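You operate a simulated robot arm through the tools that you are given. There is no shell and no other tool. Be economical: measure what you need, move in short steps, check, and stop when the job is done.

The job below is to be done with a simulated two-armed robot. You get a single attempt, and the scene is never put back.

JOB
Release the feed tube, swill it clean and plug it back in.
Fine: press the yellow collar with one hand, pull with the other; green tin, lid back on.

The check looks at the end state, three seconds after you hand in, the way a careful person would. Anything else that was tipped, shoved, dropped, spilled or broken makes it a failure. A push-on lid holds only when it is set on centred and level and pressed home; a screw cap is set on level and turned clockwise until tight.

ROBOT AND FRAMES
Two 6-joint arms with two-finger parallel grippers on one trunk, on a base that drives. Base frame: it is fixed to the floor where the robot stands at the start and does not move with it; the origin is under the middle of the robot, x ahead of it, y to its left, z up; the surface under the hand at the start is at about z = 800. Readings come in mm, rad, newtons and seconds.
The left shoulder is at the start at [70, 166, 1369], the right one opposite. With the tool pointing down near the work surface each hand reaches from about 400 to 820 mm from the robot's upright axis, wherever it stands, measured 20 degrees to its own side. Places, roughly: green swilling tin [500, -100, 800]; outlet port [500, -300, 800]. Payload 3.91 kg a hand.
Tool frame (each hand has its own): the origin (TCP) lies between the finger pads and is the grasp point; the fingertips stand 30 mm ahead of it; z points along the fingers, y is the line along which they close. The gripper opens to 110 mm. The fingers are 20 mm wide and 10 mm thick; the gripper's body (48 by 112 mm) begins 55 mm behind the TCP.
Orientation is that of the tool frame in the base frame, as [roll, pitch, yaw] about the fixed x, y, z axes, in that order (R = Rz(yaw) Ry(pitch) Rx(roll)). With the fingers straight down and closing along the base's y, the tool's x points along the base's -x, its y along +y and its z along -z.

CONTROLS
- The arms move only by the tool servo_tool. It takes "left_motion", "right_motion" or both (then of equal length, played together; a hand with none holds still); each is one flat list of numbers, 6 for each row, row after row: the shift along the base's x, y, z in units of 250 mm (1.0 is 250 mm), then the turn, a rotation vector about the base's x, y, z in units of 90 degrees (1.0 is 90 degrees). In form: [dx, dy, dz, ax, ay, az, dx, dy, dz, ax, ay, az, ...]. A call has 1 to 20 rows; each row is the pose to reach, as a shift and turn from the pose commanded when the call began. "left_claw" and "right_claw" are, for a hand that has rows, the closure, from 0 (fully open) to 1 (shut), set as the call begins (left out, the last holds). A call with a number of a shift or a turn outside -1 to 1 is refused whole. Rows are played at 5 a second. More than 50 mm and 0.15 rad between two rows, or a gripper value outside its range, and nothing of the call is played. Where a pose cannot be reached the arm comes as near as it can. A force on the tool above 40 N (or 10 N above the force at the start of the call, whichever is more), or a blocked arm, ends the call early, and 0.2 s more pass. The fingers move at their own pace (about 108 mm/s each) and stop on an object; they squeeze with about 32 N. The grip force told is the motor's: it shows also when the fingers shut on nothing. Time passes only in rows, and 0.2 s behind the last, so rows that repeat a pose let the fingers close. It gives the time, the measured TCP pose, the force on the tool (base axes), the opening and the grip force at its end, in the units of the frame above (readings bear some noise), with the torque about the TCP (base axes, N m) and any sound that the robot's microphone picked up, and new pictures: "views" is both (left out), scene, wrist or none (wrist: the cameras of the hands that moved).
- Cameras (640 x 400 px; columns grow to the right, rows downward): "scene" is now at [113.9, -21.5, 1571.2]; the picture's right is [-0.39, -0.92, 0.00], its down [-0.80, 0.34, -0.49] and it looks along [0.46, -0.19, -0.87] (base axes); focal length 214 px, centre (320, 200). "left" rides on the left gripper at [77, -7, -115] in its tool frame; the picture's right is [0.09, 1.00, 0.00], its down [-0.80, 0.07, -0.59] and it looks along [-0.59, 0.05, 0.80] (tool axes); focal length 270 px, centre (320, 200). "right" rides on the right gripper at [77, 7, -114] in its tool frame; the picture's right is [-0.09, 1.00, 0.00], its down [-0.80, -0.07, -0.59] and it looks along [-0.59, -0.05, 0.80] (tool axes); focal length 270 px, centre (320, 200). There is no depth. A picture from a camera that has moved, and an enlarged one, comes with that camera's place and axes in the base frame and with its lens. The place of the scene camera against the robot may be out by one fixed shift of up to 12 mm in any direction.
- move_column(by): slides the trunk up (or, below 0, down) by that many mm; the arms and the scene camera ride with it, the base frame stays. It gives what a move gives, with no picture.
- drive_base(legs): drives the robot by 1 to 6 legs, each [ahead, left, turn to the left] in mm, mm and rad, along the robot's own axes; the way and the turn of a leg run together, so that a leg with both is an arc; at most 1500 mm and 3.142 rad a leg. The arms and the cameras ride along, it lands a little off, and it stops where it bumps. It gives what a move gives, and a new picture of the scene camera.
- aim_head(pan, tilt): turns the head with the scene camera to pan (to the left, within 1.501 rad either way) and tilt (down, from -0.506 to 1.204), counted from straight ahead of the robot. It gives what a move gives, and a new picture of the scene camera.
- enlarge(camera, box): a new picture of the part [left, top, right, bottom] of that camera's present view, enlarged. It takes no simulated time.
- close_job(): hands the job in; it is judged then, once.

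Go step by step. Nothing tells you exact positions but the pictures and the camera data: compare them with the known pose of the tool, close in by small moves and look again before you grip or let go. The budget is 120 turns and 260 pictures, counting those below and the enlarged ones. Unless the task says otherwise, let go and move clear before handing in.

The tools are called after "Call:" as name(argument=value, ...) on one line, values as JSON. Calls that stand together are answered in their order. servo_tool: Moves the arms, as the interface text tells. Its arguments: {"type":"object","properties":{"left_motion":{"type":"array"},"left_claw":{"type":"number"},"right_motion":{"type":"array"},"right_claw":{"type":"number"},"views":{"type":"string","enum":["both","scene","wrist","none"]}},"required":[]} The other tools are called the same way: move_column (by) slides the trunk up or down; drive_base (legs) drives the base; aim_head (pan, tilt) turns the head that bears the scene camera; enlarge (camera, box) takes an enlarged picture of a part of a camera's view; close_job () hands the job in.

At the start:

```text
t: 0.0
left_tcp_pos: [82.9, 310.4, 414.8]
left_tcp_rot: [3.065, 0.1, 3.11]
left_contact_force: [0.1, 0.5, 0.3]
left_torque: [-0.01, -0.03, -0.05]
left_opening: 109.9
left_gripper_force: 0.1
right_tcp_pos: [496.7, -483.3, 1220.5]
right_tcp_rot: [3.141, 0.0, 3.141]
right_contact_force: [0.2, 0.3, -0.5]
right_torque: [0.02, -0.02, -0.04]
right_opening: 109.7
right_gripper_force: 0.0
trunk travel left (down, up): [-864.0, 76.0]
robot x, y, heading: [0.1, -5.6, 0.001]
head pan, tilt: [-0.4, 1.054]
```

scene: 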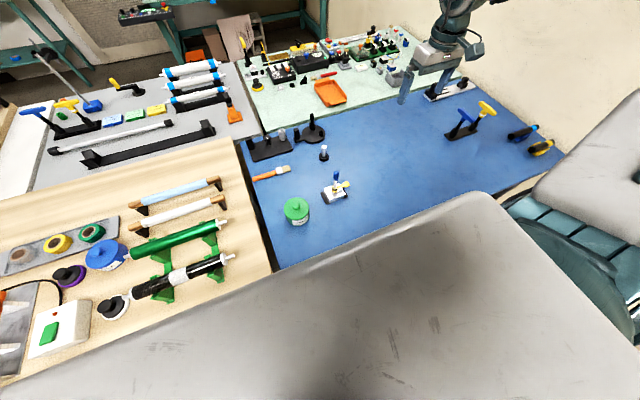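
right: 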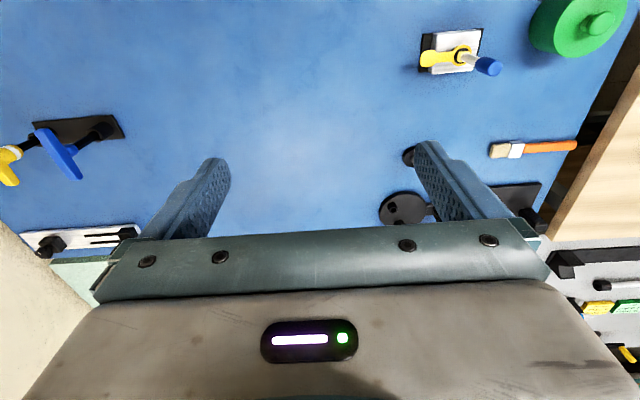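
left: 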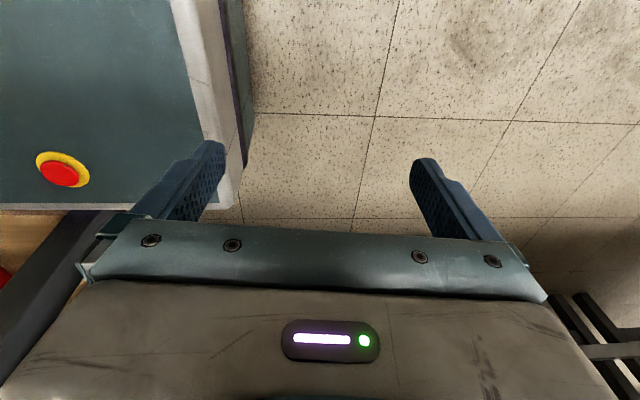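

I see a blue mat with a green lidded tin and, beside it, a small fitting with a yellow collar lever and a blue-tipped tube. I'll look closer at both before moving.

Call:
enlarge(camera="scene", box=[260, 140, 400, 230])

Call:
enlarge(camera="right", box=[390, 0, 640, 156])

```text
4.44 times, centred on (330, 185) of scene
camera zoom: at [113.9, -21.5, 1571.2], right [-0.39, -0.92, 0.0], down [-0.8, 0.34, -0.49], along [0.46, -0.19, -0.87], focal length 953 px, centre (276, 267)
```

zoom: 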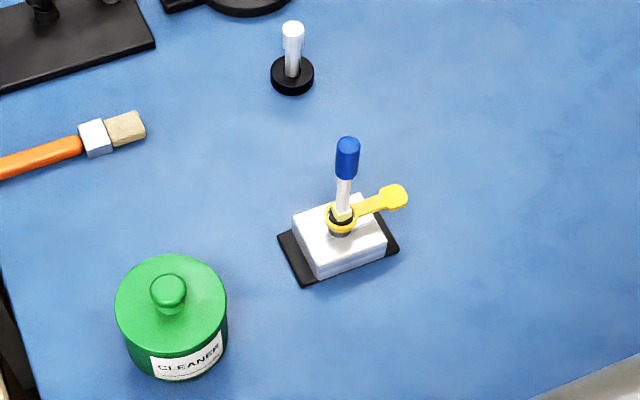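

```text
2.56 times, centred on (515, 78) of right
camera zoom: at [418.8, -476.9, 1335.5], right [0.09, 1.0, 0.0], down [0.8, -0.07, 0.59], along [0.59, -0.05, -0.8], focal length 692 px, centre (-179, 512)
```

zoom: 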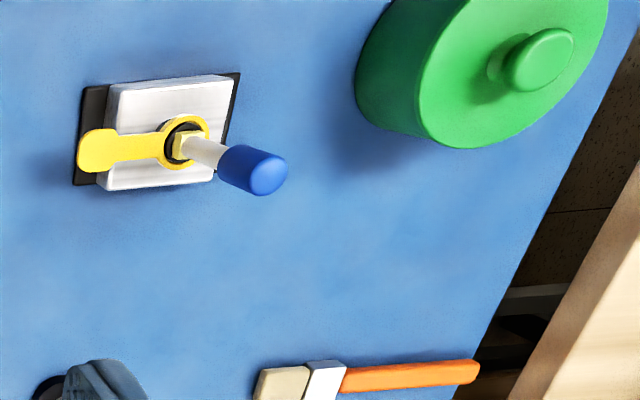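

The collar is near (511,-253,845) with its tab running toward -y. The left hand hangs low, so I look at what is around it before raising it.

Call:
aim_head(pan=0.9, tilt=1.1)

```text
t: 1.5
left_tcp_pos: [82.5, 310.2, 414.9]
left_tcp_rot: [3.065, 0.099, 3.11]
left_contact_force: [0.5, 1.7, -0.4]
left_torque: [0.02, -0.02, -0.02]
left_opening: 110.1
left_gripper_force: 0.1
right_tcp_pos: [496.1, -482.3, 1220.1]
right_tcp_rot: [-3.141, -0.001, -3.141]
right_contact_force: [0.8, -1.3, 1.2]
right_torque: [-0.02, 0.0, -0.01]
right_opening: 110.1
right_gripper_force: 0.0
trunk travel left (down, up): [-864.0, 76.0]
robot x, y, heading: [0.0, -5.2, -0.001]
head pan, tilt: [0.901, 1.1]
camera scene: at [92.1, 53.5, 1568.2], right [0.78, -0.62, 0.0], down [-0.55, -0.7, -0.45], along [0.28, 0.36, -0.89], focal length 214 px, centre (320, 200)
```

scene: 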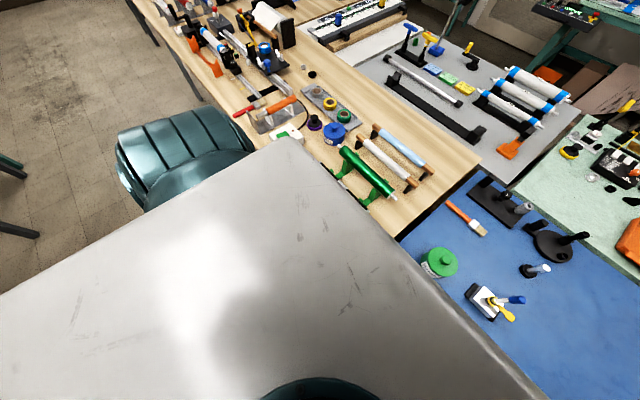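

The left hand hangs beside the base, in front of the table edge. I'll raise it straight up and slightly outward in steps, and keep x small.

Call:
servo_tool(left_motion=[0, 0.1, 0.15, 0, 0, 0, 0, 0.2, 0.3, 0, 0, 0, 0, 0.3, 0.45, 0, 0, 0, 0, 0.4, 0.6, 0, 0, 0, 0, 0.5, 0.75, 0, 0, 0, 0, 0.6, 0.9, 0, 0, 0], views="wrist")

Call:
aim_head(pan=-0.4, tilt=0.9)

```text
t: 2.9
left_tcp_pos: [81.1, 461.3, 639.1]
left_tcp_rot: [3.067, 0.097, 3.108]
left_contact_force: [0.5, 0.1, 0.2]
left_torque: [0.01, 0.0, 0.02]
left_opening: 110.0
left_gripper_force: 0.0
right_tcp_pos: [496.4, -480.7, 1220.0]
right_tcp_rot: [-3.141, 0.0, 3.141]
right_contact_force: [0.0, -0.5, 0.0]
right_torque: [-0.02, -0.03, 0.02]
right_opening: 109.9
right_gripper_force: 0.0
trunk travel left (down, up): [-864.0, 76.0]
robot x, y, heading: [-0.7, -1.8, -0.002]
head pan, tilt: [0.901, 1.1]
camera left: at [-7.5, 448.0, 744.7], right [-0.06, 1.0, 0.07], down [0.74, 0.0, 0.67], along [0.67, 0.09, -0.74], focal length 270 px, centre (320, 200)
```

left: 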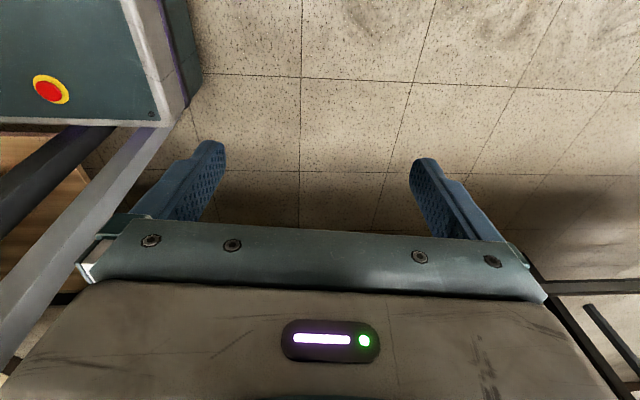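

```text
t: 4.3
left_tcp_pos: [82.3, 460.2, 638.9]
left_tcp_rot: [3.065, 0.1, 3.111]
left_contact_force: [0.4, 0.4, 1.1]
left_torque: [0.01, -0.02, 0.02]
left_opening: 110.1
left_gripper_force: 0.1
right_tcp_pos: [496.6, -481.9, 1219.8]
right_tcp_rot: [3.14, 0.0, -3.141]
right_contact_force: [0.3, -0.9, 1.0]
right_torque: [0.04, 0.0, 0.01]
right_opening: 109.9
right_gripper_force: 0.1
trunk travel left (down, up): [-864.0, 76.0]
robot x, y, heading: [-1.9, -0.4, -0.002]
head pan, tilt: [-0.4, 0.901]
camera scene: at [122.3, -25.2, 1582.1], right [-0.39, -0.92, 0.0], down [-0.72, 0.3, -0.62], along [0.57, -0.24, -0.78], focal length 214 px, centre (320, 200)
```

scene: 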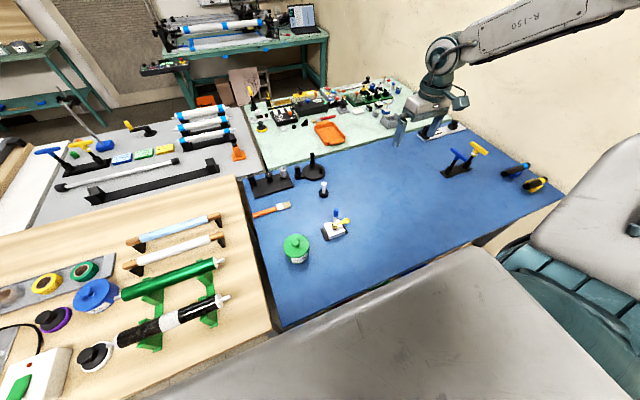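

The lift is clear so far. I continue straight up.

Call:
servo_tool(left_motion=[0, 0.1, 0.18, 0, 0, 0, 0, 0.15, 0.36, 0, 0, 0, 0, 0.2, 0.54, 0, 0, 0, 0, 0.2, 0.72, 0, 0, 0, 0, 0.2, 0.9, 0, 0, 0, 0, 0.2, 1.0, 0, 0, 0], views="wrist")

Call:
servo_tool(left_motion=[0, 0, 0.18, 0, 0, 0, 0, 0, 0.36, 0, 0, 0, 0, 0, 0.54, 0, 0, 0, 0, 0, 0.72, 0, 0, 0, 0, 0, 0.9, 0, 0, 0, 0, 0, 1.0, 0, 0, 0], views="wrist")

```text
refused: row 1 steps farther than a row can; nothing moved
```

```text
t: 5.7
left_tcp_pos: [120.6, 430.2, 849.6]
left_tcp_rot: [3.063, 0.096, 3.111]
left_contact_force: [0.7, -0.4, 0.3]
left_torque: [-0.01, -0.01, -0.01]
left_opening: 110.3
left_gripper_force: 0.0
left hand out of reach, approached as far as the arm can: row 4, 5, 6
right_tcp_pos: [497.3, -482.8, 1219.0]
right_tcp_rot: [-3.141, 0.0, 3.141]
right_contact_force: [0.1, -0.1, 0.7]
right_torque: [0.04, 0.02, 0.0]
right_opening: 110.2
right_gripper_force: 0.0
trunk travel left (down, up): [-864.0, 76.0]
robot x, y, heading: [1.6, -5.0, 0.004]
head pan, tilt: [-0.4, 0.901]
camera left: at [32.8, 416.7, 956.1], right [-0.06, 1.0, 0.07], down [0.74, 0.0, 0.67], along [0.67, 0.09, -0.74], focal length 270 px, centre (320, 200)
```

left: 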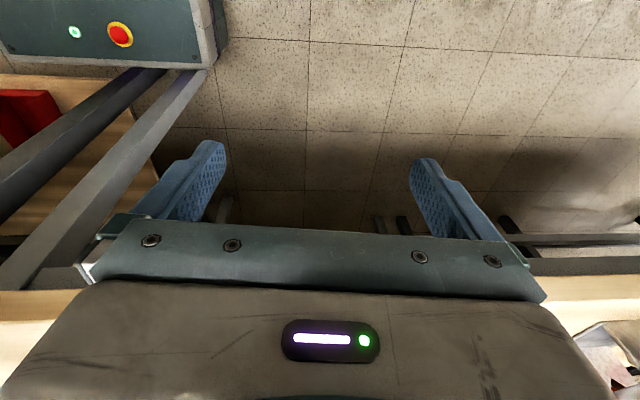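

The table edge is near x≈300–350, so there is plenty of room. I swing outward (+y) and up past the radius limit.

Call:
servo_tool(left_motion=[0, 0.15, 0, 0, 0, 0, 0, 0.3, 0, 0, 0, 0, 0, 0.45, 0.05, 0, 0, 0, 0, 0.6, 0.1, 0, 0, 0, 0, 0.65, 0.25, 0, 0, 0, 0, 0.65, 0.43, 0, 0, 0, 0, 0.65, 0.6, 0, 0, 0, 0, 0.65, 0.78, 0, 0, 0, 0, 0.65, 0.95, 0, 0, 0], views="wrist")

```text
t: 7.7
left_tcp_pos: [225.9, 477.8, 880.1]
left_tcp_rot: [3.067, 0.093, 3.111]
left_contact_force: [-0.1, 0.2, 0.0]
left_torque: [0.0, 0.03, 0.0]
left_opening: 109.9
left_gripper_force: 0.0
left hand out of reach, approached as far as the arm can: row 1, 2, 3, 4, 5, 6, 7, 8, 9
right_tcp_pos: [499.7, -482.9, 1217.9]
right_tcp_rot: [3.141, -0.003, -3.14]
right_contact_force: [0.2, 0.1, 0.2]
right_torque: [0.02, 0.03, 0.03]
right_opening: 110.3
right_gripper_force: 0.2
trunk travel left (down, up): [-864.0, 76.0]
robot x, y, heading: [0.2, -1.7, -0.001]
head pan, tilt: [-0.4, 0.901]
camera left: at [138.1, 464.9, 986.4], right [-0.06, 1.0, 0.07], down [0.74, 0.0, 0.67], along [0.67, 0.09, -0.74], focal length 270 px, centre (320, 200)
```

left: 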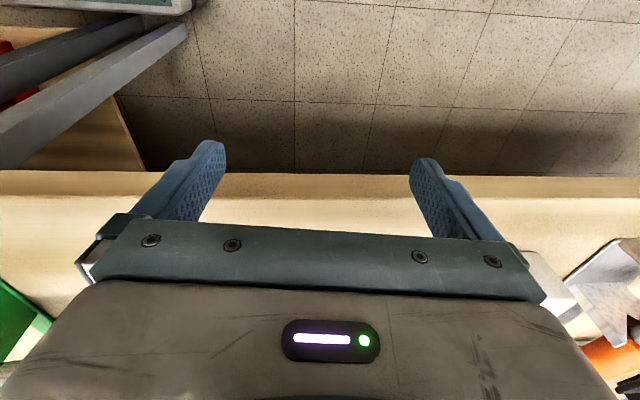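

The arm slid along its fold limit to (226,478,880). I test how the command maps with a small up-and-forward row.

Call:
servo_tool(left_motion=[0.05, 0, 0.1, 0, 0, 0], views="none")

```text
t: 8.1
left_tcp_pos: [231.9, 476.1, 886.3]
left_tcp_rot: [3.067, 0.098, 3.111]
left_contact_force: [0.5, 0.0, -1.1]
left_torque: [0.01, -0.02, 0.03]
left_opening: 110.2
left_gripper_force: 0.1
left hand out of reach, approached as far as the arm can: row 1
right_tcp_pos: [494.6, -480.5, 1221.9]
right_tcp_rot: [-3.139, 0.003, -3.141]
right_contact_force: [0.3, -0.8, 0.0]
right_torque: [0.0, -0.03, 0.0]
right_opening: 110.0
right_gripper_force: 0.1
trunk travel left (down, up): [-864.0, 76.0]
robot x, y, heading: [2.0, -2.2, 0.003]
head pan, tilt: [-0.4, 0.901]
```

Call:
servo_tool(left_motion=[0, 0.15, 0, 0, 0, 0, 0, 0.3, 0, 0, 0, 0, 0, 0.45, 0, 0, 0, 0, 0, 0.5, 0.1, 0, 0, 0, 0, 0.5, 0.25, 0, 0, 0, 0, 0.5, 0.4, 0, 0, 0], views="wrist")

```text
t: 9.1
left_tcp_pos: [246.7, 551.0, 857.6]
left_tcp_rot: [3.077, 0.084, 3.129]
left_contact_force: [-38.5, -10.7, 29.0]
left_torque: [1.35, 0.91, 2.18]
left_opening: 106.3
left_gripper_force: 0.1
left hand out of reach, approached as far as the arm can: row 1, 2, 3, 4
right_tcp_pos: [493.3, -482.8, 1220.9]
right_tcp_rot: [3.14, 0.003, -3.139]
right_contact_force: [-0.2, 0.1, 0.1]
right_torque: [-0.03, 0.02, 0.0]
right_opening: 110.1
right_gripper_force: 0.1
trunk travel left (down, up): [-864.0, 76.0]
robot x, y, heading: [-1.1, -0.9, 0.003]
head pan, tilt: [-0.4, 0.901]
stopped in row 4 (left hand): the force on the tool passed its limit at 72 N (the readings are from after the stop); the commanded pose is now the measured one
camera left: at [159.8, 538.9, 964.1], right [-0.08, 1.0, 0.06], down [0.75, 0.02, 0.66], along [0.66, 0.1, -0.75], focal length 270 px, centre (320, 200)
```

left: 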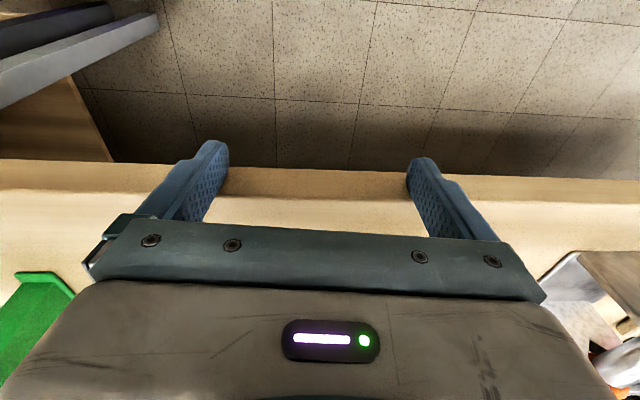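

The left hand touched something ahead, probably the bench edge. I back off toward -x and up a little at once, then look.

Call:
servo_tool(left_motion=[-0.08, 0, 0, 0, 0, 0, -0.16, 0, 0, 0, 0, 0], views="wrist")

Call:
aim_head(pan=0.9, tilt=0.9)

```text
t: 9.7
left_tcp_pos: [219.2, 549.9, 842.9]
left_tcp_rot: [3.075, 0.092, 3.118]
left_contact_force: [0.2, 0.0, 0.6]
left_torque: [0.0, -0.02, 0.01]
left_opening: 110.1
left_gripper_force: 0.1
left hand out of reach, approached as far as the arm can: row 1, 2
right_tcp_pos: [493.9, -481.8, 1221.2]
right_tcp_rot: [3.141, 0.001, -3.139]
right_contact_force: [-0.7, -0.2, 0.1]
right_torque: [-0.01, 0.0, 0.02]
right_opening: 109.9
right_gripper_force: 0.0
trunk travel left (down, up): [-864.0, 76.0]
robot x, y, heading: [-0.8, -2.0, 0.002]
head pan, tilt: [-0.4, 0.901]
camera left: at [130.1, 536.8, 949.1], right [-0.07, 1.0, 0.06], down [0.74, 0.01, 0.67], along [0.67, 0.09, -0.74], focal length 270 px, centre (320, 200)
```

left: 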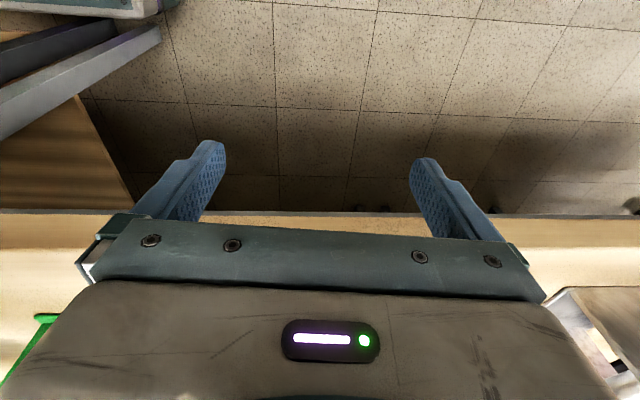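

```text
t: 11.1
left_tcp_pos: [218.3, 550.0, 843.5]
left_tcp_rot: [3.078, 0.089, 3.12]
left_contact_force: [0.2, -0.8, 0.3]
left_torque: [-0.04, 0.01, -0.02]
left_opening: 110.1
left_gripper_force: 0.0
right_tcp_pos: [496.4, -481.3, 1220.9]
right_tcp_rot: [3.141, -0.001, -3.139]
right_contact_force: [-0.7, 0.1, 0.0]
right_torque: [0.02, 0.0, -0.03]
right_opening: 110.0
right_gripper_force: 0.1
trunk travel left (down, up): [-864.0, 76.0]
robot x, y, heading: [3.5, 0.7, 0.006]
head pan, tilt: [0.901, 0.901]
camera scene: at [98.8, 62.9, 1582.1], right [0.78, -0.62, 0.0], down [-0.49, -0.61, -0.62], along [0.39, 0.49, -0.78], focal length 214 px, centre (320, 200)
```

scene: 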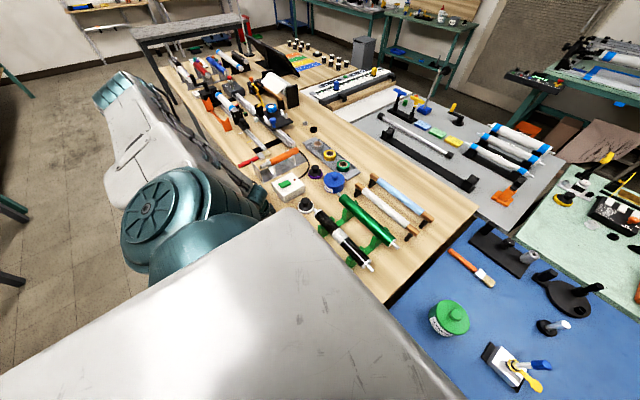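

The bench shows nothing displaced. The left arm folds badly near the body, so I back the base off 350 mm to get clear air and then raise the hand in front.

Call:
drive_base(legs=[[-350, 0, 0]])

Call:
servo_tool(left_motion=[0.15, 0, 0, 0, 0, 0, 0.3, 0, 0, 0, 0, 0, 0.45, 0, 0, 0, 0, 0, 0.6, 0, 0, 0, 0, 0, 0.7, 0, 0.1, 0, 0, 0, 0.7, 0, 0.28, 0, 0, 0, 0.7, 0, 0.45, 0, 0, 0, 0.7, 0, 0.63, 0, 0, 0, 0.7, 0, 0.8, 0, 0, 0, 0.7, 0, 1.0, 0, 0, 0], views="wrist")

```text
t: 13.5
left_tcp_pos: [-145.1, 549.0, 840.8]
left_tcp_rot: [3.077, 0.088, 3.121]
left_contact_force: [0.5, 0.5, 0.3]
left_torque: [0.02, 0.02, -0.04]
left_opening: 109.7
left_gripper_force: 0.1
right_tcp_pos: [134.3, -481.3, 1218.7]
right_tcp_rot: [3.142, -0.003, -3.139]
right_contact_force: [0.0, 0.1, -1.0]
right_torque: [-0.03, 0.02, 0.0]
right_opening: 110.3
right_gripper_force: 0.0
trunk travel left (down, up): [-864.0, 76.0]
robot x, y, heading: [-365.6, -1.2, -0.001]
head pan, tilt: [0.901, 0.901]
camera scene: at [-263.5, 62.1, 1581.8], right [0.79, -0.62, 0.0], down [-0.49, -0.62, -0.62], along [0.38, 0.49, -0.78], focal length 214 px, centre (320, 200)
```

scene: 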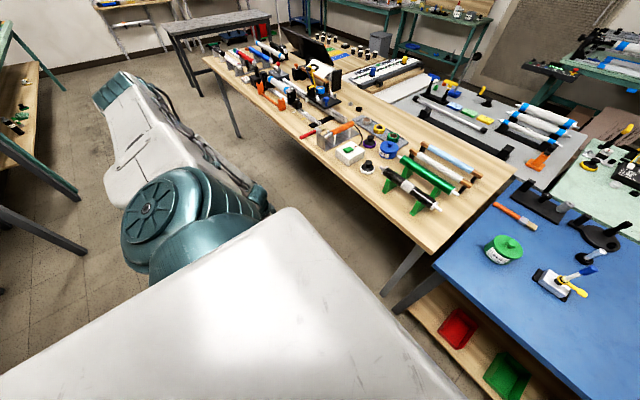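

```text
t: 15.7
left_tcp_pos: [47.8, 509.2, 1057.1]
left_tcp_rot: [3.075, 0.088, 3.122]
left_contact_force: [-0.8, -0.2, -0.1]
left_torque: [0.0, -0.02, 0.01]
left_opening: 110.0
left_gripper_force: 0.0
left hand out of reach, approached as far as the arm can: row 8, 9, 10
right_tcp_pos: [132.4, -484.6, 1219.0]
right_tcp_rot: [3.138, 0.001, -3.138]
right_contact_force: [0.0, 0.2, -0.4]
right_torque: [0.03, 0.0, 0.0]
right_opening: 109.9
right_gripper_force: 0.0
trunk travel left (down, up): [-864.0, 76.0]
robot x, y, heading: [-362.8, -2.2, 0.005]
head pan, tilt: [0.901, 0.901]
camera left: at [-39.9, 495.5, 1164.2], right [-0.07, 1.0, 0.06], down [0.74, 0.02, 0.67], along [0.66, 0.09, -0.74], focal length 270 px, centre (320, 200)
```

left: 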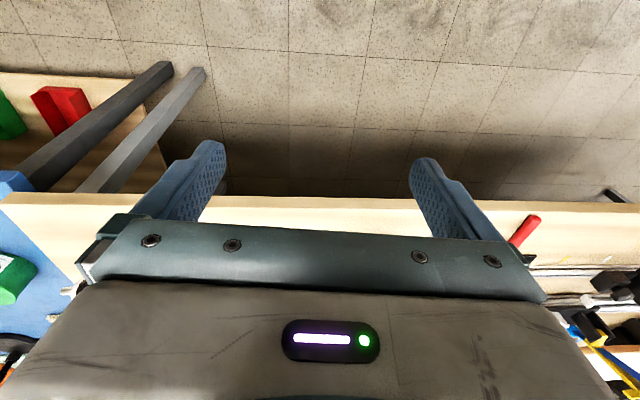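

The left hand is now free in front at z≈1057. I raise it further before driving back in, shifted right so that both the tin and the port are central.

Call:
servo_tool(left_motion=[0.15, -0.05, 0.05, 0, 0, 0, 0.3, -0.08, 0.15, 0, 0, 0, 0.4, -0.08, 0.3, 0, 0, 0, 0.5, -0.08, 0.45, 0, 0, 0], views="none")

Call:
drive_base(legs=[[0, -180, 0], [325, 0, 0]])

Call:
aim_head(pan=0.0, tilt=0.95)

```text
t: 16.7
left_tcp_pos: [169.8, 489.3, 1172.5]
left_tcp_rot: [3.077, 0.09, 3.122]
left_contact_force: [-0.6, 1.0, 0.0]
left_torque: [-0.04, 0.0, 0.01]
left_opening: 110.0
left_gripper_force: 0.1
right_tcp_pos: [131.1, -481.2, 1221.1]
right_tcp_rot: [-3.141, 0.001, -3.14]
right_contact_force: [0.4, -0.1, -0.4]
right_torque: [-0.03, -0.01, -0.01]
right_opening: 110.1
right_gripper_force: 0.0
trunk travel left (down, up): [-864.0, 76.0]
robot x, y, heading: [-366.1, 4.4, 0.001]
head pan, tilt: [0.901, 0.901]
```

```text
t: 19.9
left_tcp_pos: [493.0, 297.6, 1173.2]
left_tcp_rot: [3.076, 0.093, 3.114]
left_contact_force: [-0.1, 0.5, 1.0]
left_torque: [0.0, -0.06, 0.03]
left_opening: 110.0
left_gripper_force: 0.2
right_tcp_pos: [447.6, -672.6, 1221.6]
right_tcp_rot: [-3.141, 0.002, 3.137]
right_contact_force: [0.2, 0.4, 0.0]
right_torque: [0.01, -0.04, 0.01]
right_opening: 110.1
right_gripper_force: 0.1
trunk travel left (down, up): [-864.0, 76.0]
robot x, y, heading: [-46.5, -190.8, -0.003]
head pan, tilt: [0.901, 0.901]
camera scene: at [51.6, -125.7, 1582.4], right [0.78, -0.62, 0.0], down [-0.49, -0.61, -0.62], along [0.39, 0.49, -0.78], focal length 214 px, centre (320, 200)
```

scene: 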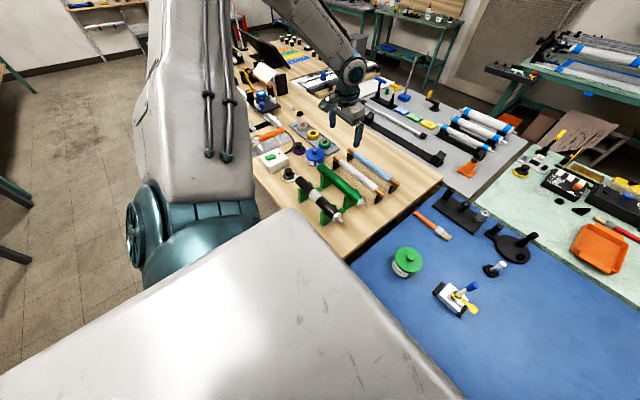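

```text
t: 21.1
left_tcp_pos: [494.3, 297.8, 1171.9]
left_tcp_rot: [3.075, 0.091, 3.115]
left_contact_force: [0.1, 0.9, 0.4]
left_torque: [-0.01, -0.02, -0.01]
left_opening: 110.2
left_gripper_force: 0.1
right_tcp_pos: [449.0, -672.3, 1220.3]
right_tcp_rot: [-3.141, 0.0, 3.137]
right_contact_force: [-0.9, 0.6, 0.0]
right_torque: [0.04, -0.05, 0.0]
right_opening: 109.9
right_gripper_force: 0.0
trunk travel left (down, up): [-864.0, 76.0]
robot x, y, heading: [-47.3, -193.9, -0.008]
head pan, tilt: [0.0, 0.949]
camera scene: at [80.0, -184.4, 1578.5], right [0.0, -1.0, 0.0], down [-0.81, 0.0, -0.58], along [0.58, 0.0, -0.81], focal length 214 px, centre (320, 200)
```

scene: 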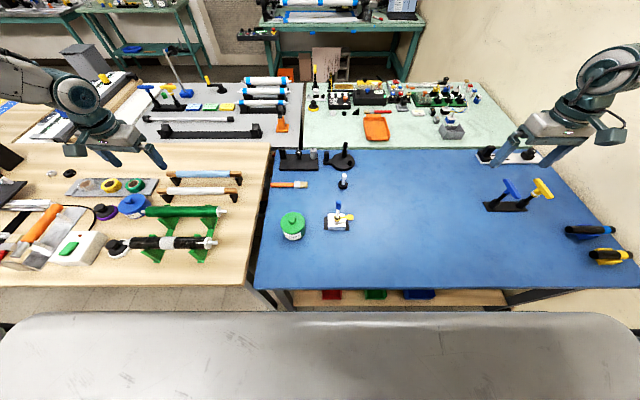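

Both hands are clear and the tin (~490,-80) and port (~511,-255) are well placed. I level the left hand and bring it above the tin area to look from close by.

Call:
servo_tool(left_motion=[0, -0.19, 0, -0.0407, 0.0589, 0.0131, 0, -0.38, 0, -0.0407, 0.0589, 0.0131, 0, -0.57, 0, -0.0407, 0.0589, 0.0131, 0, -0.76, 0, -0.0407, 0.0589, 0.0131, 0, -0.95, 0, -0.0407, 0.0589, 0.0131], views="none")

Call:
servo_tool(left_motion=[-0.04, -0.15, -0.1, 0, 0, 0, -0.08, -0.3, -0.2, 0, 0, 0, -0.12, -0.43, -0.3, 0, 0, 0, -0.12, -0.55, -0.36, 0, 0, 0], views="wrist")

```text
t: 22.3
left_tcp_pos: [429.8, 184.6, 1173.6]
left_tcp_rot: [3.142, 0.0, 3.137]
left_contact_force: [-0.7, -0.6, -0.1]
left_torque: [0.02, 0.0, -0.01]
left_opening: 110.1
left_gripper_force: 0.1
left hand out of reach, approached as far as the arm can: row 2, 3, 4, 5
right_tcp_pos: [447.7, -675.8, 1218.9]
right_tcp_rot: [3.141, 0.0, 3.136]
right_contact_force: [0.4, -1.1, 0.8]
right_torque: [0.0, 0.01, -0.02]
right_opening: 110.1
right_gripper_force: 0.1
trunk travel left (down, up): [-864.0, 76.0]
robot x, y, heading: [-43.3, -186.3, -0.005]
head pan, tilt: [0.0, 0.949]
```

```text
t: 23.3
left_tcp_pos: [344.3, 146.2, 1095.0]
left_tcp_rot: [-3.14, -0.001, 3.139]
left_contact_force: [-0.1, -0.2, -0.4]
left_torque: [0.04, 0.01, 0.02]
left_opening: 110.1
left_gripper_force: 0.0
left hand out of reach, approached as far as the arm can: row 1, 2, 3, 4
right_tcp_pos: [449.2, -672.8, 1220.0]
right_tcp_rot: [3.142, 0.001, 3.136]
right_contact_force: [-0.6, -0.5, -0.6]
right_torque: [0.0, 0.01, 0.0]
right_opening: 110.0
right_gripper_force: 0.0
trunk travel left (down, up): [-864.0, 76.0]
robot x, y, heading: [-43.5, -187.8, -0.005]
head pan, tilt: [0.0, 0.949]
camera left: at [266.9, 140.5, 1209.2], right [-0.08, 1.0, 0.0], down [0.8, 0.07, 0.59], along [0.59, 0.05, -0.8], focal length 270 px, centre (320, 200)
```

left: 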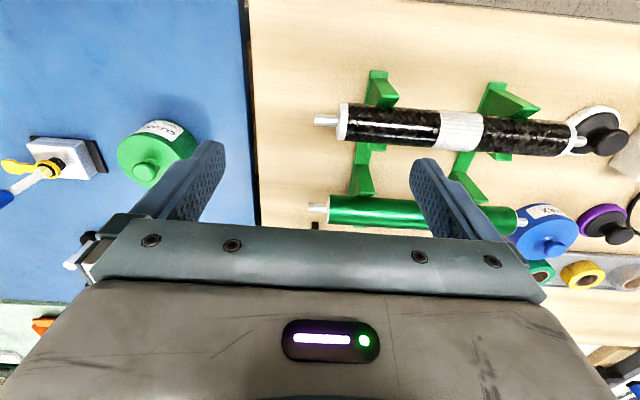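

The arm only stopped at its inner fold limit. I go forward first, then sideways to the tin.

Call:
servo_tool(left_motion=[0.18, -0.03, 0, 0, 0, 0, 0.36, -0.08, 0, 0, 0, 0, 0.5, -0.18, -0.02, 0, 0, 0, 0.5, -0.35, -0.06, 0, 0, 0, 0.5, -0.53, -0.1, 0, 0, 0, 0.5, -0.7, -0.15, 0, 0, 0, 0.5, -0.87, -0.18, 0, 0, 0], views="wrist")

```text
t: 24.9
left_tcp_pos: [365.2, 159.0, 1082.9]
left_tcp_rot: [3.14, 0.001, 3.136]
left_contact_force: [0.2, -0.1, -0.2]
left_torque: [-0.01, 0.03, 0.04]
left_opening: 109.8
left_gripper_force: 0.0
left hand out of reach, approached as far as the arm can: row 1, 2, 3, 4, 5, 6, 7
right_tcp_pos: [449.0, -672.8, 1218.9]
right_tcp_rot: [3.14, -0.001, 3.136]
right_contact_force: [0.7, 0.9, -0.5]
right_torque: [0.02, 0.0, 0.05]
right_opening: 110.0
right_gripper_force: 0.1
trunk travel left (down, up): [-864.0, 76.0]
robot x, y, heading: [-42.9, -186.8, -0.006]
head pan, tilt: [0.0, 0.949]
camera left: at [288.3, 151.7, 1197.6], right [-0.08, 1.0, 0.0], down [0.8, 0.07, 0.59], along [0.59, 0.05, -0.8], focal length 270 px, centre (320, 200)
```

left: 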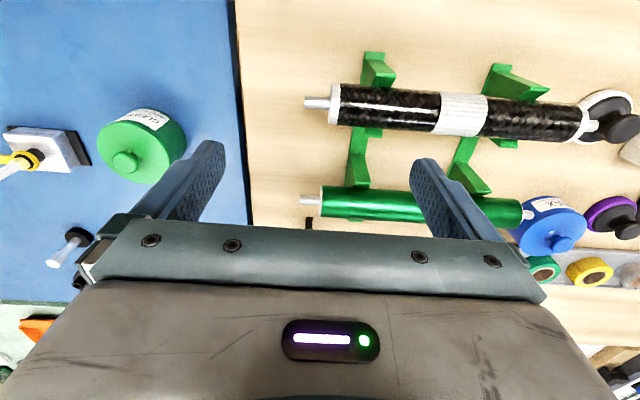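

Call:
servo_tool(left_motion=[0.15, 0.1, 0, 0, 0, 0, 0.3, 0.1, 0, 0, 0, 0, 0.45, 0.1, 0, 0, 0, 0, 0.6, 0.1, 0, 0, 0, 0, 0.75, 0.1, 0, 0, 0, 0, 0.9, 0.1, 0, 0, 0, 0], views="scene")

```text
t: 26.3
left_tcp_pos: [517.7, 258.7, 1100.5]
left_tcp_rot: [-3.139, 0.0, 3.137]
left_contact_force: [-0.5, -0.8, 0.0]
left_torque: [0.0, 0.05, 0.03]
left_opening: 110.0
left_gripper_force: 0.0
left hand out of reach, approached as far as the arm can: row 2, 3, 4, 5, 6
right_tcp_pos: [450.0, -673.9, 1219.9]
right_tcp_rot: [3.141, 0.001, 3.136]
right_contact_force: [-0.1, 0.3, -0.6]
right_torque: [-0.02, 0.02, -0.01]
right_opening: 110.1
right_gripper_force: 0.1
trunk travel left (down, up): [-864.0, 76.0]
robot x, y, heading: [-44.4, -188.2, -0.006]
head pan, tilt: [0.0, 0.949]
camera scene: at [81.5, -184.3, 1578.4], right [0.0, -1.0, 0.0], down [-0.81, 0.0, -0.58], along [0.58, 0.0, -0.81], focal length 214 px, centre (320, 200)
```

scene: 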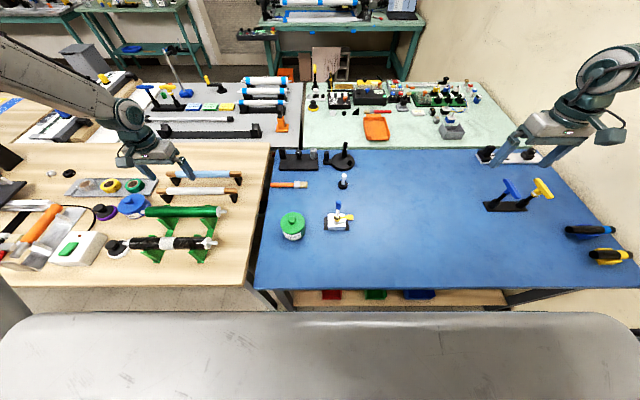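

The stops all lie on one bearing (~28°) from the left shoulder, which suggests a joint limit. I test whether yawing the tool frees inward motion.

Call:
servo_tool(left_motion=[0, -0.1, 0, 0, 0, 0.09, 0, -0.2, 0, 0, 0, 0.18, 0, -0.3, 0, 0, 0, 0.27, 0, -0.4, 0, 0, 0, 0.36], views="none")

```text
t: 27.3
left_tcp_pos: [473.9, 221.9, 1106.0]
left_tcp_rot: [-3.14, 0.0, -2.579]
left_contact_force: [-0.5, 0.4, -0.1]
left_torque: [0.02, -0.01, 0.01]
left_opening: 110.2
left_gripper_force: 0.2
left hand out of reach, approached as far as the arm can: row 1, 2, 3, 4
right_tcp_pos: [449.5, -672.6, 1219.7]
right_tcp_rot: [3.141, 0.0, 3.136]
right_contact_force: [0.1, 0.8, 0.1]
right_torque: [-0.01, 0.02, -0.01]
right_opening: 110.1
right_gripper_force: 0.1
trunk travel left (down, up): [-864.0, 76.0]
robot x, y, heading: [-44.9, -187.3, 0.002]
head pan, tilt: [0.0, 0.949]
```

Yaw isn't the limit. I look at the arm's shape itself.

Call:
aim_head(pan=0.9, tilt=0.4)

Call:
aim_head(pan=-0.9, tilt=0.4)

```text
t: 28.5
left_tcp_pos: [473.0, 223.1, 1106.5]
left_tcp_rot: [-3.139, -0.002, -2.581]
left_contact_force: [0.7, 0.7, -0.8]
left_torque: [0.04, -0.03, 0.01]
left_opening: 109.8
left_gripper_force: 0.0
right_tcp_pos: [450.0, -671.5, 1219.1]
right_tcp_rot: [3.14, -0.001, 3.137]
right_contact_force: [0.6, 0.3, 0.4]
right_torque: [-0.06, 0.0, 0.02]
right_opening: 110.2
right_gripper_force: 0.0
trunk travel left (down, up): [-864.0, 76.0]
robot x, y, heading: [-43.6, -191.6, -0.002]
head pan, tilt: [0.901, 0.4]
camera scene: at [65.9, -111.9, 1625.0], right [0.78, -0.63, 0.0], down [-0.24, -0.3, -0.92], along [0.58, 0.72, -0.39], focal length 214 px, centre (320, 200)
```

scene: 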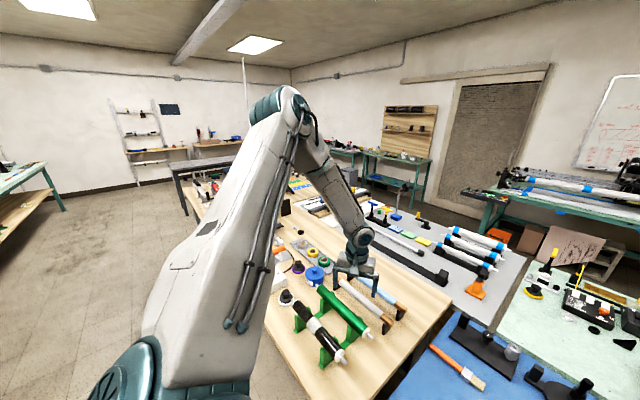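

```text
t: 30.3
left_tcp_pos: [474.7, 221.7, 1106.6]
left_tcp_rot: [-3.139, 0.001, -2.581]
left_contact_force: [0.4, 0.8, -0.1]
left_torque: [-0.05, 0.01, 0.0]
left_opening: 110.0
left_gripper_force: 0.0
right_tcp_pos: [449.3, -672.6, 1220.2]
right_tcp_rot: [-3.141, 0.001, 3.137]
right_contact_force: [1.2, 0.8, -0.2]
right_torque: [-0.01, 0.04, -0.01]
right_opening: 109.7
right_gripper_force: 0.0
trunk travel left (down, up): [-864.0, 76.0]
robot x, y, heading: [-46.3, -188.3, -0.007]
head pan, tilt: [-0.901, 0.4]
camera scene: at [65.3, -256.9, 1625.1], right [-0.79, -0.62, 0.0], down [-0.24, 0.31, -0.92], along [0.57, -0.72, -0.39], focal length 214 px, centre (320, 200)
```

scene: 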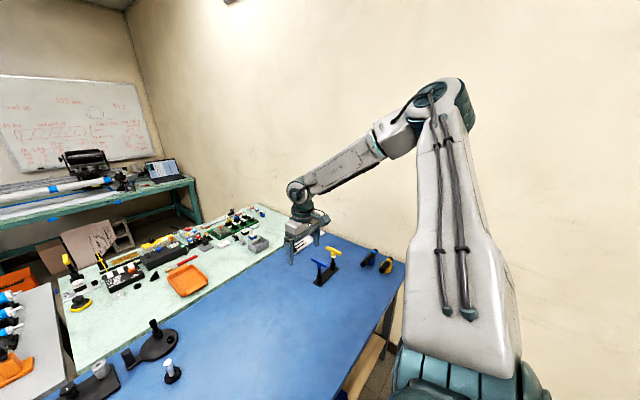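

The arms mirror each other and the shoulders are tilted, so reach inward may improve lower down. I test with a lower height (still well above everything).

Call:
servo_tool(left_motion=[0.1, 0, -0.1, 0, 0, -0.09, 0.2, 0, -0.2, 0, 0, -0.18, 0.3, 0, -0.3, 0, 0, -0.27, 0.3, -0.15, -0.35, 0, 0, -0.36, 0.3, -0.3, -0.35, 0, 0, -0.36, 0.3, -0.45, -0.35, 0, 0, -0.36], views="none")

Call:
servo_tool(right_motion=[0.1, 0.1, 0, 0, 0, 0, 0.2, 0.2, 0, 0, 0, 0, 0.2, 0.35, 0, 0, 0, 0, 0.2, 0.5, 0, 0, 0, 0, 0.2, 0.65, 0, 0, 0, 0, 0.2, 0.8, 0, 0, 0, 0, 0.2, 0.95, 0, 0, 0, 0], views="none")

```text
t: 31.7
left_tcp_pos: [465.6, 230.1, 1036.5]
left_tcp_rot: [-3.139, -0.002, 3.136]
left_contact_force: [0.0, -0.1, -0.3]
left_torque: [0.01, 0.0, 0.02]
left_opening: 109.9
left_gripper_force: 0.0
left hand out of reach, approached as far as the arm can: row 1, 2, 3, 4, 5, 6
right_tcp_pos: [447.9, -673.2, 1219.1]
right_tcp_rot: [3.141, 0.0, 3.135]
right_contact_force: [0.2, 0.2, -0.8]
right_torque: [-0.02, -0.02, 0.02]
right_opening: 109.9
right_gripper_force: 0.0
trunk travel left (down, up): [-864.0, 76.0]
robot x, y, heading: [-46.1, -193.4, -0.004]
head pan, tilt: [-0.901, 0.4]
```

```text
t: 33.3
left_tcp_pos: [465.3, 228.9, 1038.4]
left_tcp_rot: [-3.141, 0.001, 3.136]
left_contact_force: [0.1, -0.7, 0.8]
left_torque: [0.03, -0.01, 0.01]
left_opening: 110.1
left_gripper_force: 0.0
right_tcp_pos: [420.3, -566.7, 1214.0]
right_tcp_rot: [3.139, 0.003, 3.14]
right_contact_force: [0.2, 0.4, 0.2]
right_torque: [-0.01, -0.03, 0.01]
right_opening: 110.2
right_gripper_force: 0.1
right hand out of reach, approached as far as the arm can: row 3, 4, 5, 6, 7
trunk travel left (down, up): [-864.0, 76.0]
robot x, y, heading: [-42.3, -189.8, -0.003]
head pan, tilt: [-0.901, 0.4]
```

Both arms show the same limit at height. I lower the right hand over the empty part of the mat and test inward reach near the work surface.

Call:
servo_tool(right_motion=[0.08, -0.04, -0.15, 0, 0, 0, 0.16, -0.08, -0.3, 0, 0, 0, 0.24, -0.08, -0.47, 0, 0, 0, 0.24, -0.08, -0.65, 0, 0, 0, 0.24, -0.08, -0.83, 0, 0, 0, 0.24, -0.08, -1.0, 0, 0, 0], views="none")

Call:
servo_tool(right_motion=[0.08, 0.1, 0, 0, 0, 0, 0.16, 0.25, 0, 0, 0, 0, 0.24, 0.4, 0, 0, 0, 0, 0.3, 0.55, 0, 0, 0, 0], views="none")

```text
t: 34.7
left_tcp_pos: [468.1, 229.4, 1035.6]
left_tcp_rot: [3.141, 0.0, 3.136]
left_contact_force: [-0.6, 0.6, 0.1]
left_torque: [0.03, 0.0, -0.01]
left_opening: 109.9
left_gripper_force: 0.0
right_tcp_pos: [461.2, -625.9, 980.0]
right_tcp_rot: [3.139, 0.001, 3.136]
right_contact_force: [0.4, 0.1, -0.6]
right_torque: [0.0, 0.01, 0.01]
right_opening: 110.0
right_gripper_force: 0.0
right hand out of reach, approached as far as the arm can: row 2, 3, 4, 5, 6
trunk travel left (down, up): [-864.0, 76.0]
robot x, y, heading: [-45.6, -188.5, -0.006]
head pan, tilt: [-0.901, 0.4]
```

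```text
t: 35.7
left_tcp_pos: [465.2, 230.0, 1035.8]
left_tcp_rot: [-3.141, -0.001, 3.136]
left_contact_force: [-0.1, 0.2, -0.6]
left_torque: [0.03, 0.0, -0.02]
left_opening: 109.8
left_gripper_force: 0.0
right_tcp_pos: [445.4, -603.9, 1015.1]
right_tcp_rot: [-3.142, 0.002, 3.136]
right_contact_force: [-0.6, -0.5, 0.4]
right_torque: [0.0, -0.03, -0.02]
right_opening: 110.1
right_gripper_force: 0.0
right hand out of reach, approached as far as the arm can: row 1, 2, 3, 4
trunk travel left (down, up): [-864.0, 76.0]
robot x, y, heading: [-44.1, -187.3, -0.006]
head pan, tilt: [-0.901, 0.4]
```

Lower is no better. I test whether tilting the left hand (fingers pointing inward) frees the reach.

Call:
servo_tool(left_motion=[0, 0, 0.05, -0.09, 0, 0, 0, -0.05, 0.05, -0.18, 0, 0, 0, -0.15, 0.05, -0.27, 0, 0, 0, -0.3, 0.05, -0.36, 0, 0, 0, -0.45, 0.05, -0.45, 0, 0, 0, -0.6, 0.05, -0.5, 0, 0], views="scene")

Call:
servo_tool(right_motion=[0, 0, 0.05, -0.09, 0, 0, 0, 0.05, 0.05, -0.18, 0, 0, 0, 0.15, 0.05, -0.27, 0, 0, 0, 0.3, 0.05, -0.36, 0, 0], views="none")

```text
t: 37.1
left_tcp_pos: [363.8, 164.6, 1071.6]
left_tcp_rot: [-2.362, 0.004, 3.139]
left_contact_force: [-0.6, -0.2, 0.0]
left_torque: [0.0, 0.02, -0.01]
left_opening: 109.8
left_gripper_force: 0.0
left hand out of reach, approached as far as the arm can: row 3, 4, 5, 6
right_tcp_pos: [446.2, -603.8, 1014.9]
right_tcp_rot: [3.141, 0.0, 3.137]
right_contact_force: [0.5, 1.0, 0.7]
right_torque: [0.03, 0.03, -0.02]
right_opening: 110.0
right_gripper_force: 0.0
trunk travel left (down, up): [-864.0, 76.0]
robot x, y, heading: [-45.3, -185.4, -0.009]
head pan, tilt: [-0.901, 0.4]
camera scene: at [65.6, -256.2, 1625.1], right [-0.79, -0.62, 0.0], down [-0.24, 0.31, -0.92], along [0.57, -0.73, -0.39], focal length 214 px, centre (320, 200)
```

scene: 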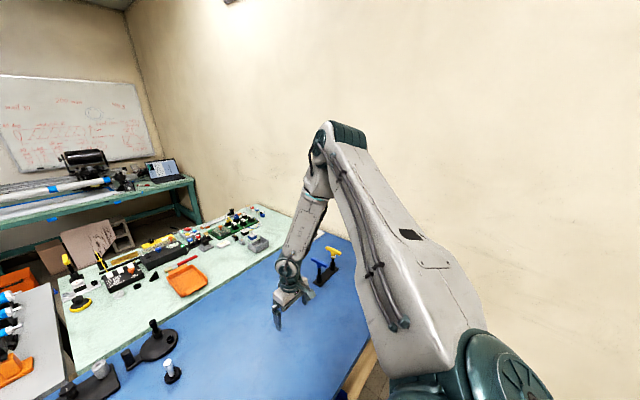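

```text
t: 38.1
left_tcp_pos: [362.2, 164.9, 1072.2]
left_tcp_rot: [-2.366, 0.002, 3.137]
left_contact_force: [0.0, 0.1, -0.7]
left_torque: [-0.02, -0.02, 0.01]
left_opening: 110.0
left_gripper_force: 0.1
right_tcp_pos: [364.2, -650.3, 1066.5]
right_tcp_rot: [-2.576, 0.005, 3.137]
right_contact_force: [-0.4, -0.2, -0.8]
right_torque: [-0.01, -0.03, -0.01]
right_opening: 110.2
right_gripper_force: 0.1
right hand out of reach, approached as far as the arm can: row 1, 2, 3, 4
trunk travel left (down, up): [-864.0, 76.0]
robot x, y, heading: [-40.9, -183.7, -0.01]
head pan, tilt: [-0.901, 0.4]
```

The limit seems tied to the current arm posture rather than to the tool direction. I try another way: untilt the left hand, point it forward and then go inward.

Call:
servo_tool(left_motion=[0.1, 0.1, 0.1, 0.09, 0, 0, 0.2, 0.15, 0.2, 0.18, 0, 0, 0.3, 0.2, 0.3, 0.27, 0, 0, 0.4, 0.25, 0.35, 0.36, 0, 0, 0.5, 0.3, 0.4, 0.45, 0, 0, 0.55, 0.35, 0.45, 0.5, 0, 0], views="none")

Call:
servo_tool(left_motion=[0, 0, 0, 0, -0.09, 0, 0.05, 0, 0, 0, -0.18, 0, 0.1, 0, 0, 0, -0.27, 0, 0.15, 0, 0, 0, -0.36, 0, 0.2, 0, 0.05, 0, -0.45, 0, 0.25, 0, 0.1, 0, -0.54, 0, 0.3, 0, 0.1, 0, -0.63, 0, 0.3, 0, 0.1, 0, -0.72, 0], views="none")

Call:
servo_tool(left_motion=[0, -0.15, 0, 0, 0, 0, 0, -0.3, 0, 0, 0, 0, 0, -0.45, 0, 0, 0, 0, 0, -0.6, 0, 0, 0, 0, 0, -0.75, 0, 0, 0, 0, 0, -0.9, 0, 0, 0, 0], views="none")

Call:
aim_head(pan=0.7, tilt=0.4)

```text
t: 39.5
left_tcp_pos: [504.8, 256.7, 1188.9]
left_tcp_rot: [3.14, 0.0, 3.138]
left_contact_force: [-0.1, -0.6, -0.2]
left_torque: [0.04, 0.03, 0.02]
left_opening: 110.1
left_gripper_force: 0.0
right_tcp_pos: [364.9, -651.1, 1065.0]
right_tcp_rot: [-2.578, 0.004, 3.138]
right_contact_force: [-0.4, 0.4, 0.0]
right_torque: [-0.04, 0.01, 0.02]
right_opening: 110.1
right_gripper_force: 0.1
trunk travel left (down, up): [-864.0, 76.0]
robot x, y, heading: [-43.8, -189.1, -0.008]
head pan, tilt: [-0.901, 0.4]
```

```text
t: 41.3
left_tcp_pos: [579.4, 256.8, 1212.0]
left_tcp_rot: [3.135, 1.131, 3.134]
left_contact_force: [-0.5, 0.6, -0.5]
left_torque: [-0.04, 0.0, -0.02]
left_opening: 110.1
left_gripper_force: 0.2
right_tcp_pos: [365.1, -650.2, 1065.5]
right_tcp_rot: [-2.575, 0.005, 3.138]
right_contact_force: [-0.4, 0.3, 0.0]
right_torque: [-0.03, 0.0, 0.0]
right_opening: 110.0
right_gripper_force: 0.1
trunk travel left (down, up): [-864.0, 76.0]
robot x, y, heading: [-43.5, -186.0, -0.004]
head pan, tilt: [-0.901, 0.4]
```

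```text
t: 42.7
left_tcp_pos: [522.9, 146.8, 1224.2]
left_tcp_rot: [3.132, 1.13, 3.129]
left_contact_force: [-0.1, 0.5, 1.1]
left_torque: [-0.02, 0.01, -0.01]
left_opening: 110.1
left_gripper_force: 0.1
left hand out of reach, approached as far as the arm can: row 3, 4, 5, 6
right_tcp_pos: [364.5, -650.0, 1063.7]
right_tcp_rot: [-2.579, 0.003, 3.136]
right_contact_force: [-0.7, -0.4, 0.3]
right_torque: [0.02, -0.03, -0.06]
right_opening: 109.8
right_gripper_force: 0.0
trunk travel left (down, up): [-864.0, 76.0]
robot x, y, heading: [-48.2, -192.2, -0.007]
head pan, tilt: [-0.901, 0.4]
```

```text
t: 44.4
left_tcp_pos: [524.3, 147.8, 1222.6]
left_tcp_rot: [3.133, 1.131, 3.129]
left_contact_force: [0.2, -0.1, -0.1]
left_torque: [0.0, 0.03, 0.01]
left_opening: 109.9
left_gripper_force: 0.0
right_tcp_pos: [365.3, -651.3, 1064.3]
right_tcp_rot: [-2.578, 0.003, 3.139]
right_contact_force: [0.1, 0.3, 0.3]
right_torque: [0.01, 0.01, 0.01]
right_opening: 109.8
right_gripper_force: 0.0
trunk travel left (down, up): [-864.0, 76.0]
robot x, y, heading: [-45.4, -188.5, -0.007]
head pan, tilt: [0.7, 0.4]
camera scene: at [79.4, -124.7, 1625.1], right [0.64, -0.77, 0.0], down [-0.3, -0.25, -0.92], along [0.71, 0.59, -0.39], focal length 214 px, centre (320, 200)
```

scene: 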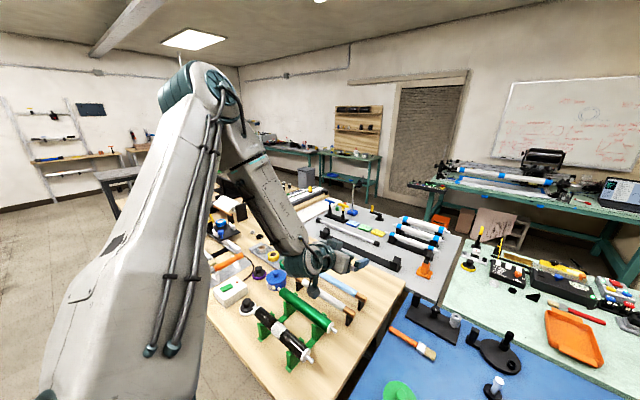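

I need to see how the shoulder and elbow actually sit to understand the limit.

Call:
aim_head(pan=1.2, tilt=0.75)

Call:
aim_head(pan=1.0, tilt=0.0)

```text
t: 45.3
left_tcp_pos: [524.9, 146.7, 1223.4]
left_tcp_rot: [3.133, 1.129, 3.13]
left_contact_force: [0.6, 0.1, 0.0]
left_torque: [0.01, -0.04, 0.02]
left_opening: 110.0
left_gripper_force: 0.0
right_tcp_pos: [363.9, -649.7, 1064.6]
right_tcp_rot: [-2.578, 0.003, 3.136]
right_contact_force: [0.5, 0.4, 0.4]
right_torque: [-0.01, 0.01, -0.01]
right_opening: 110.2
right_gripper_force: 0.1
trunk travel left (down, up): [-864.0, 76.0]
robot x, y, heading: [-47.8, -188.1, -0.002]
head pan, tilt: [1.201, 0.75]
camera scene: at [38.4, -107.1, 1594.0], right [0.93, -0.37, 0.0], down [-0.25, -0.63, -0.73], along [0.27, 0.68, -0.68], focal length 214 px, centre (320, 200)
```

scene: 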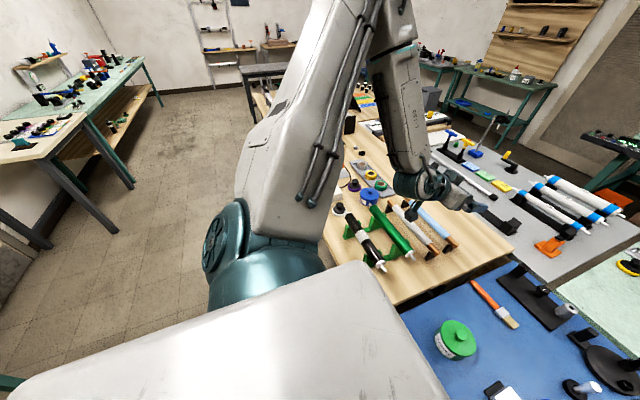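

```text
t: 46.4
left_tcp_pos: [523.2, 147.0, 1224.7]
left_tcp_rot: [3.133, 1.131, 3.129]
left_contact_force: [0.4, -0.7, 0.1]
left_torque: [-0.01, -0.01, 0.01]
left_opening: 109.8
left_gripper_force: 0.1
right_tcp_pos: [364.5, -649.9, 1064.2]
right_tcp_rot: [-2.579, 0.003, 3.138]
right_contact_force: [1.1, -0.4, 1.1]
right_torque: [-0.03, -0.02, 0.01]
right_opening: 110.3
right_gripper_force: 0.1
trunk travel left (down, up): [-864.0, 76.0]
robot x, y, heading: [-49.4, -189.9, -0.002]
head pan, tilt: [1.0, 0.0]
camera scene: at [57.0, -108.5, 1662.0], right [0.84, -0.54, 0.0], down [0.0, 0.0, -1.0], along [0.54, 0.84, 0.0], focal length 214 px, centre (320, 200)
```

scene: 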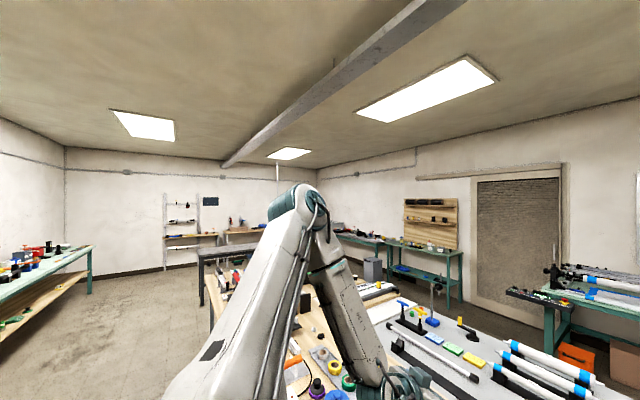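

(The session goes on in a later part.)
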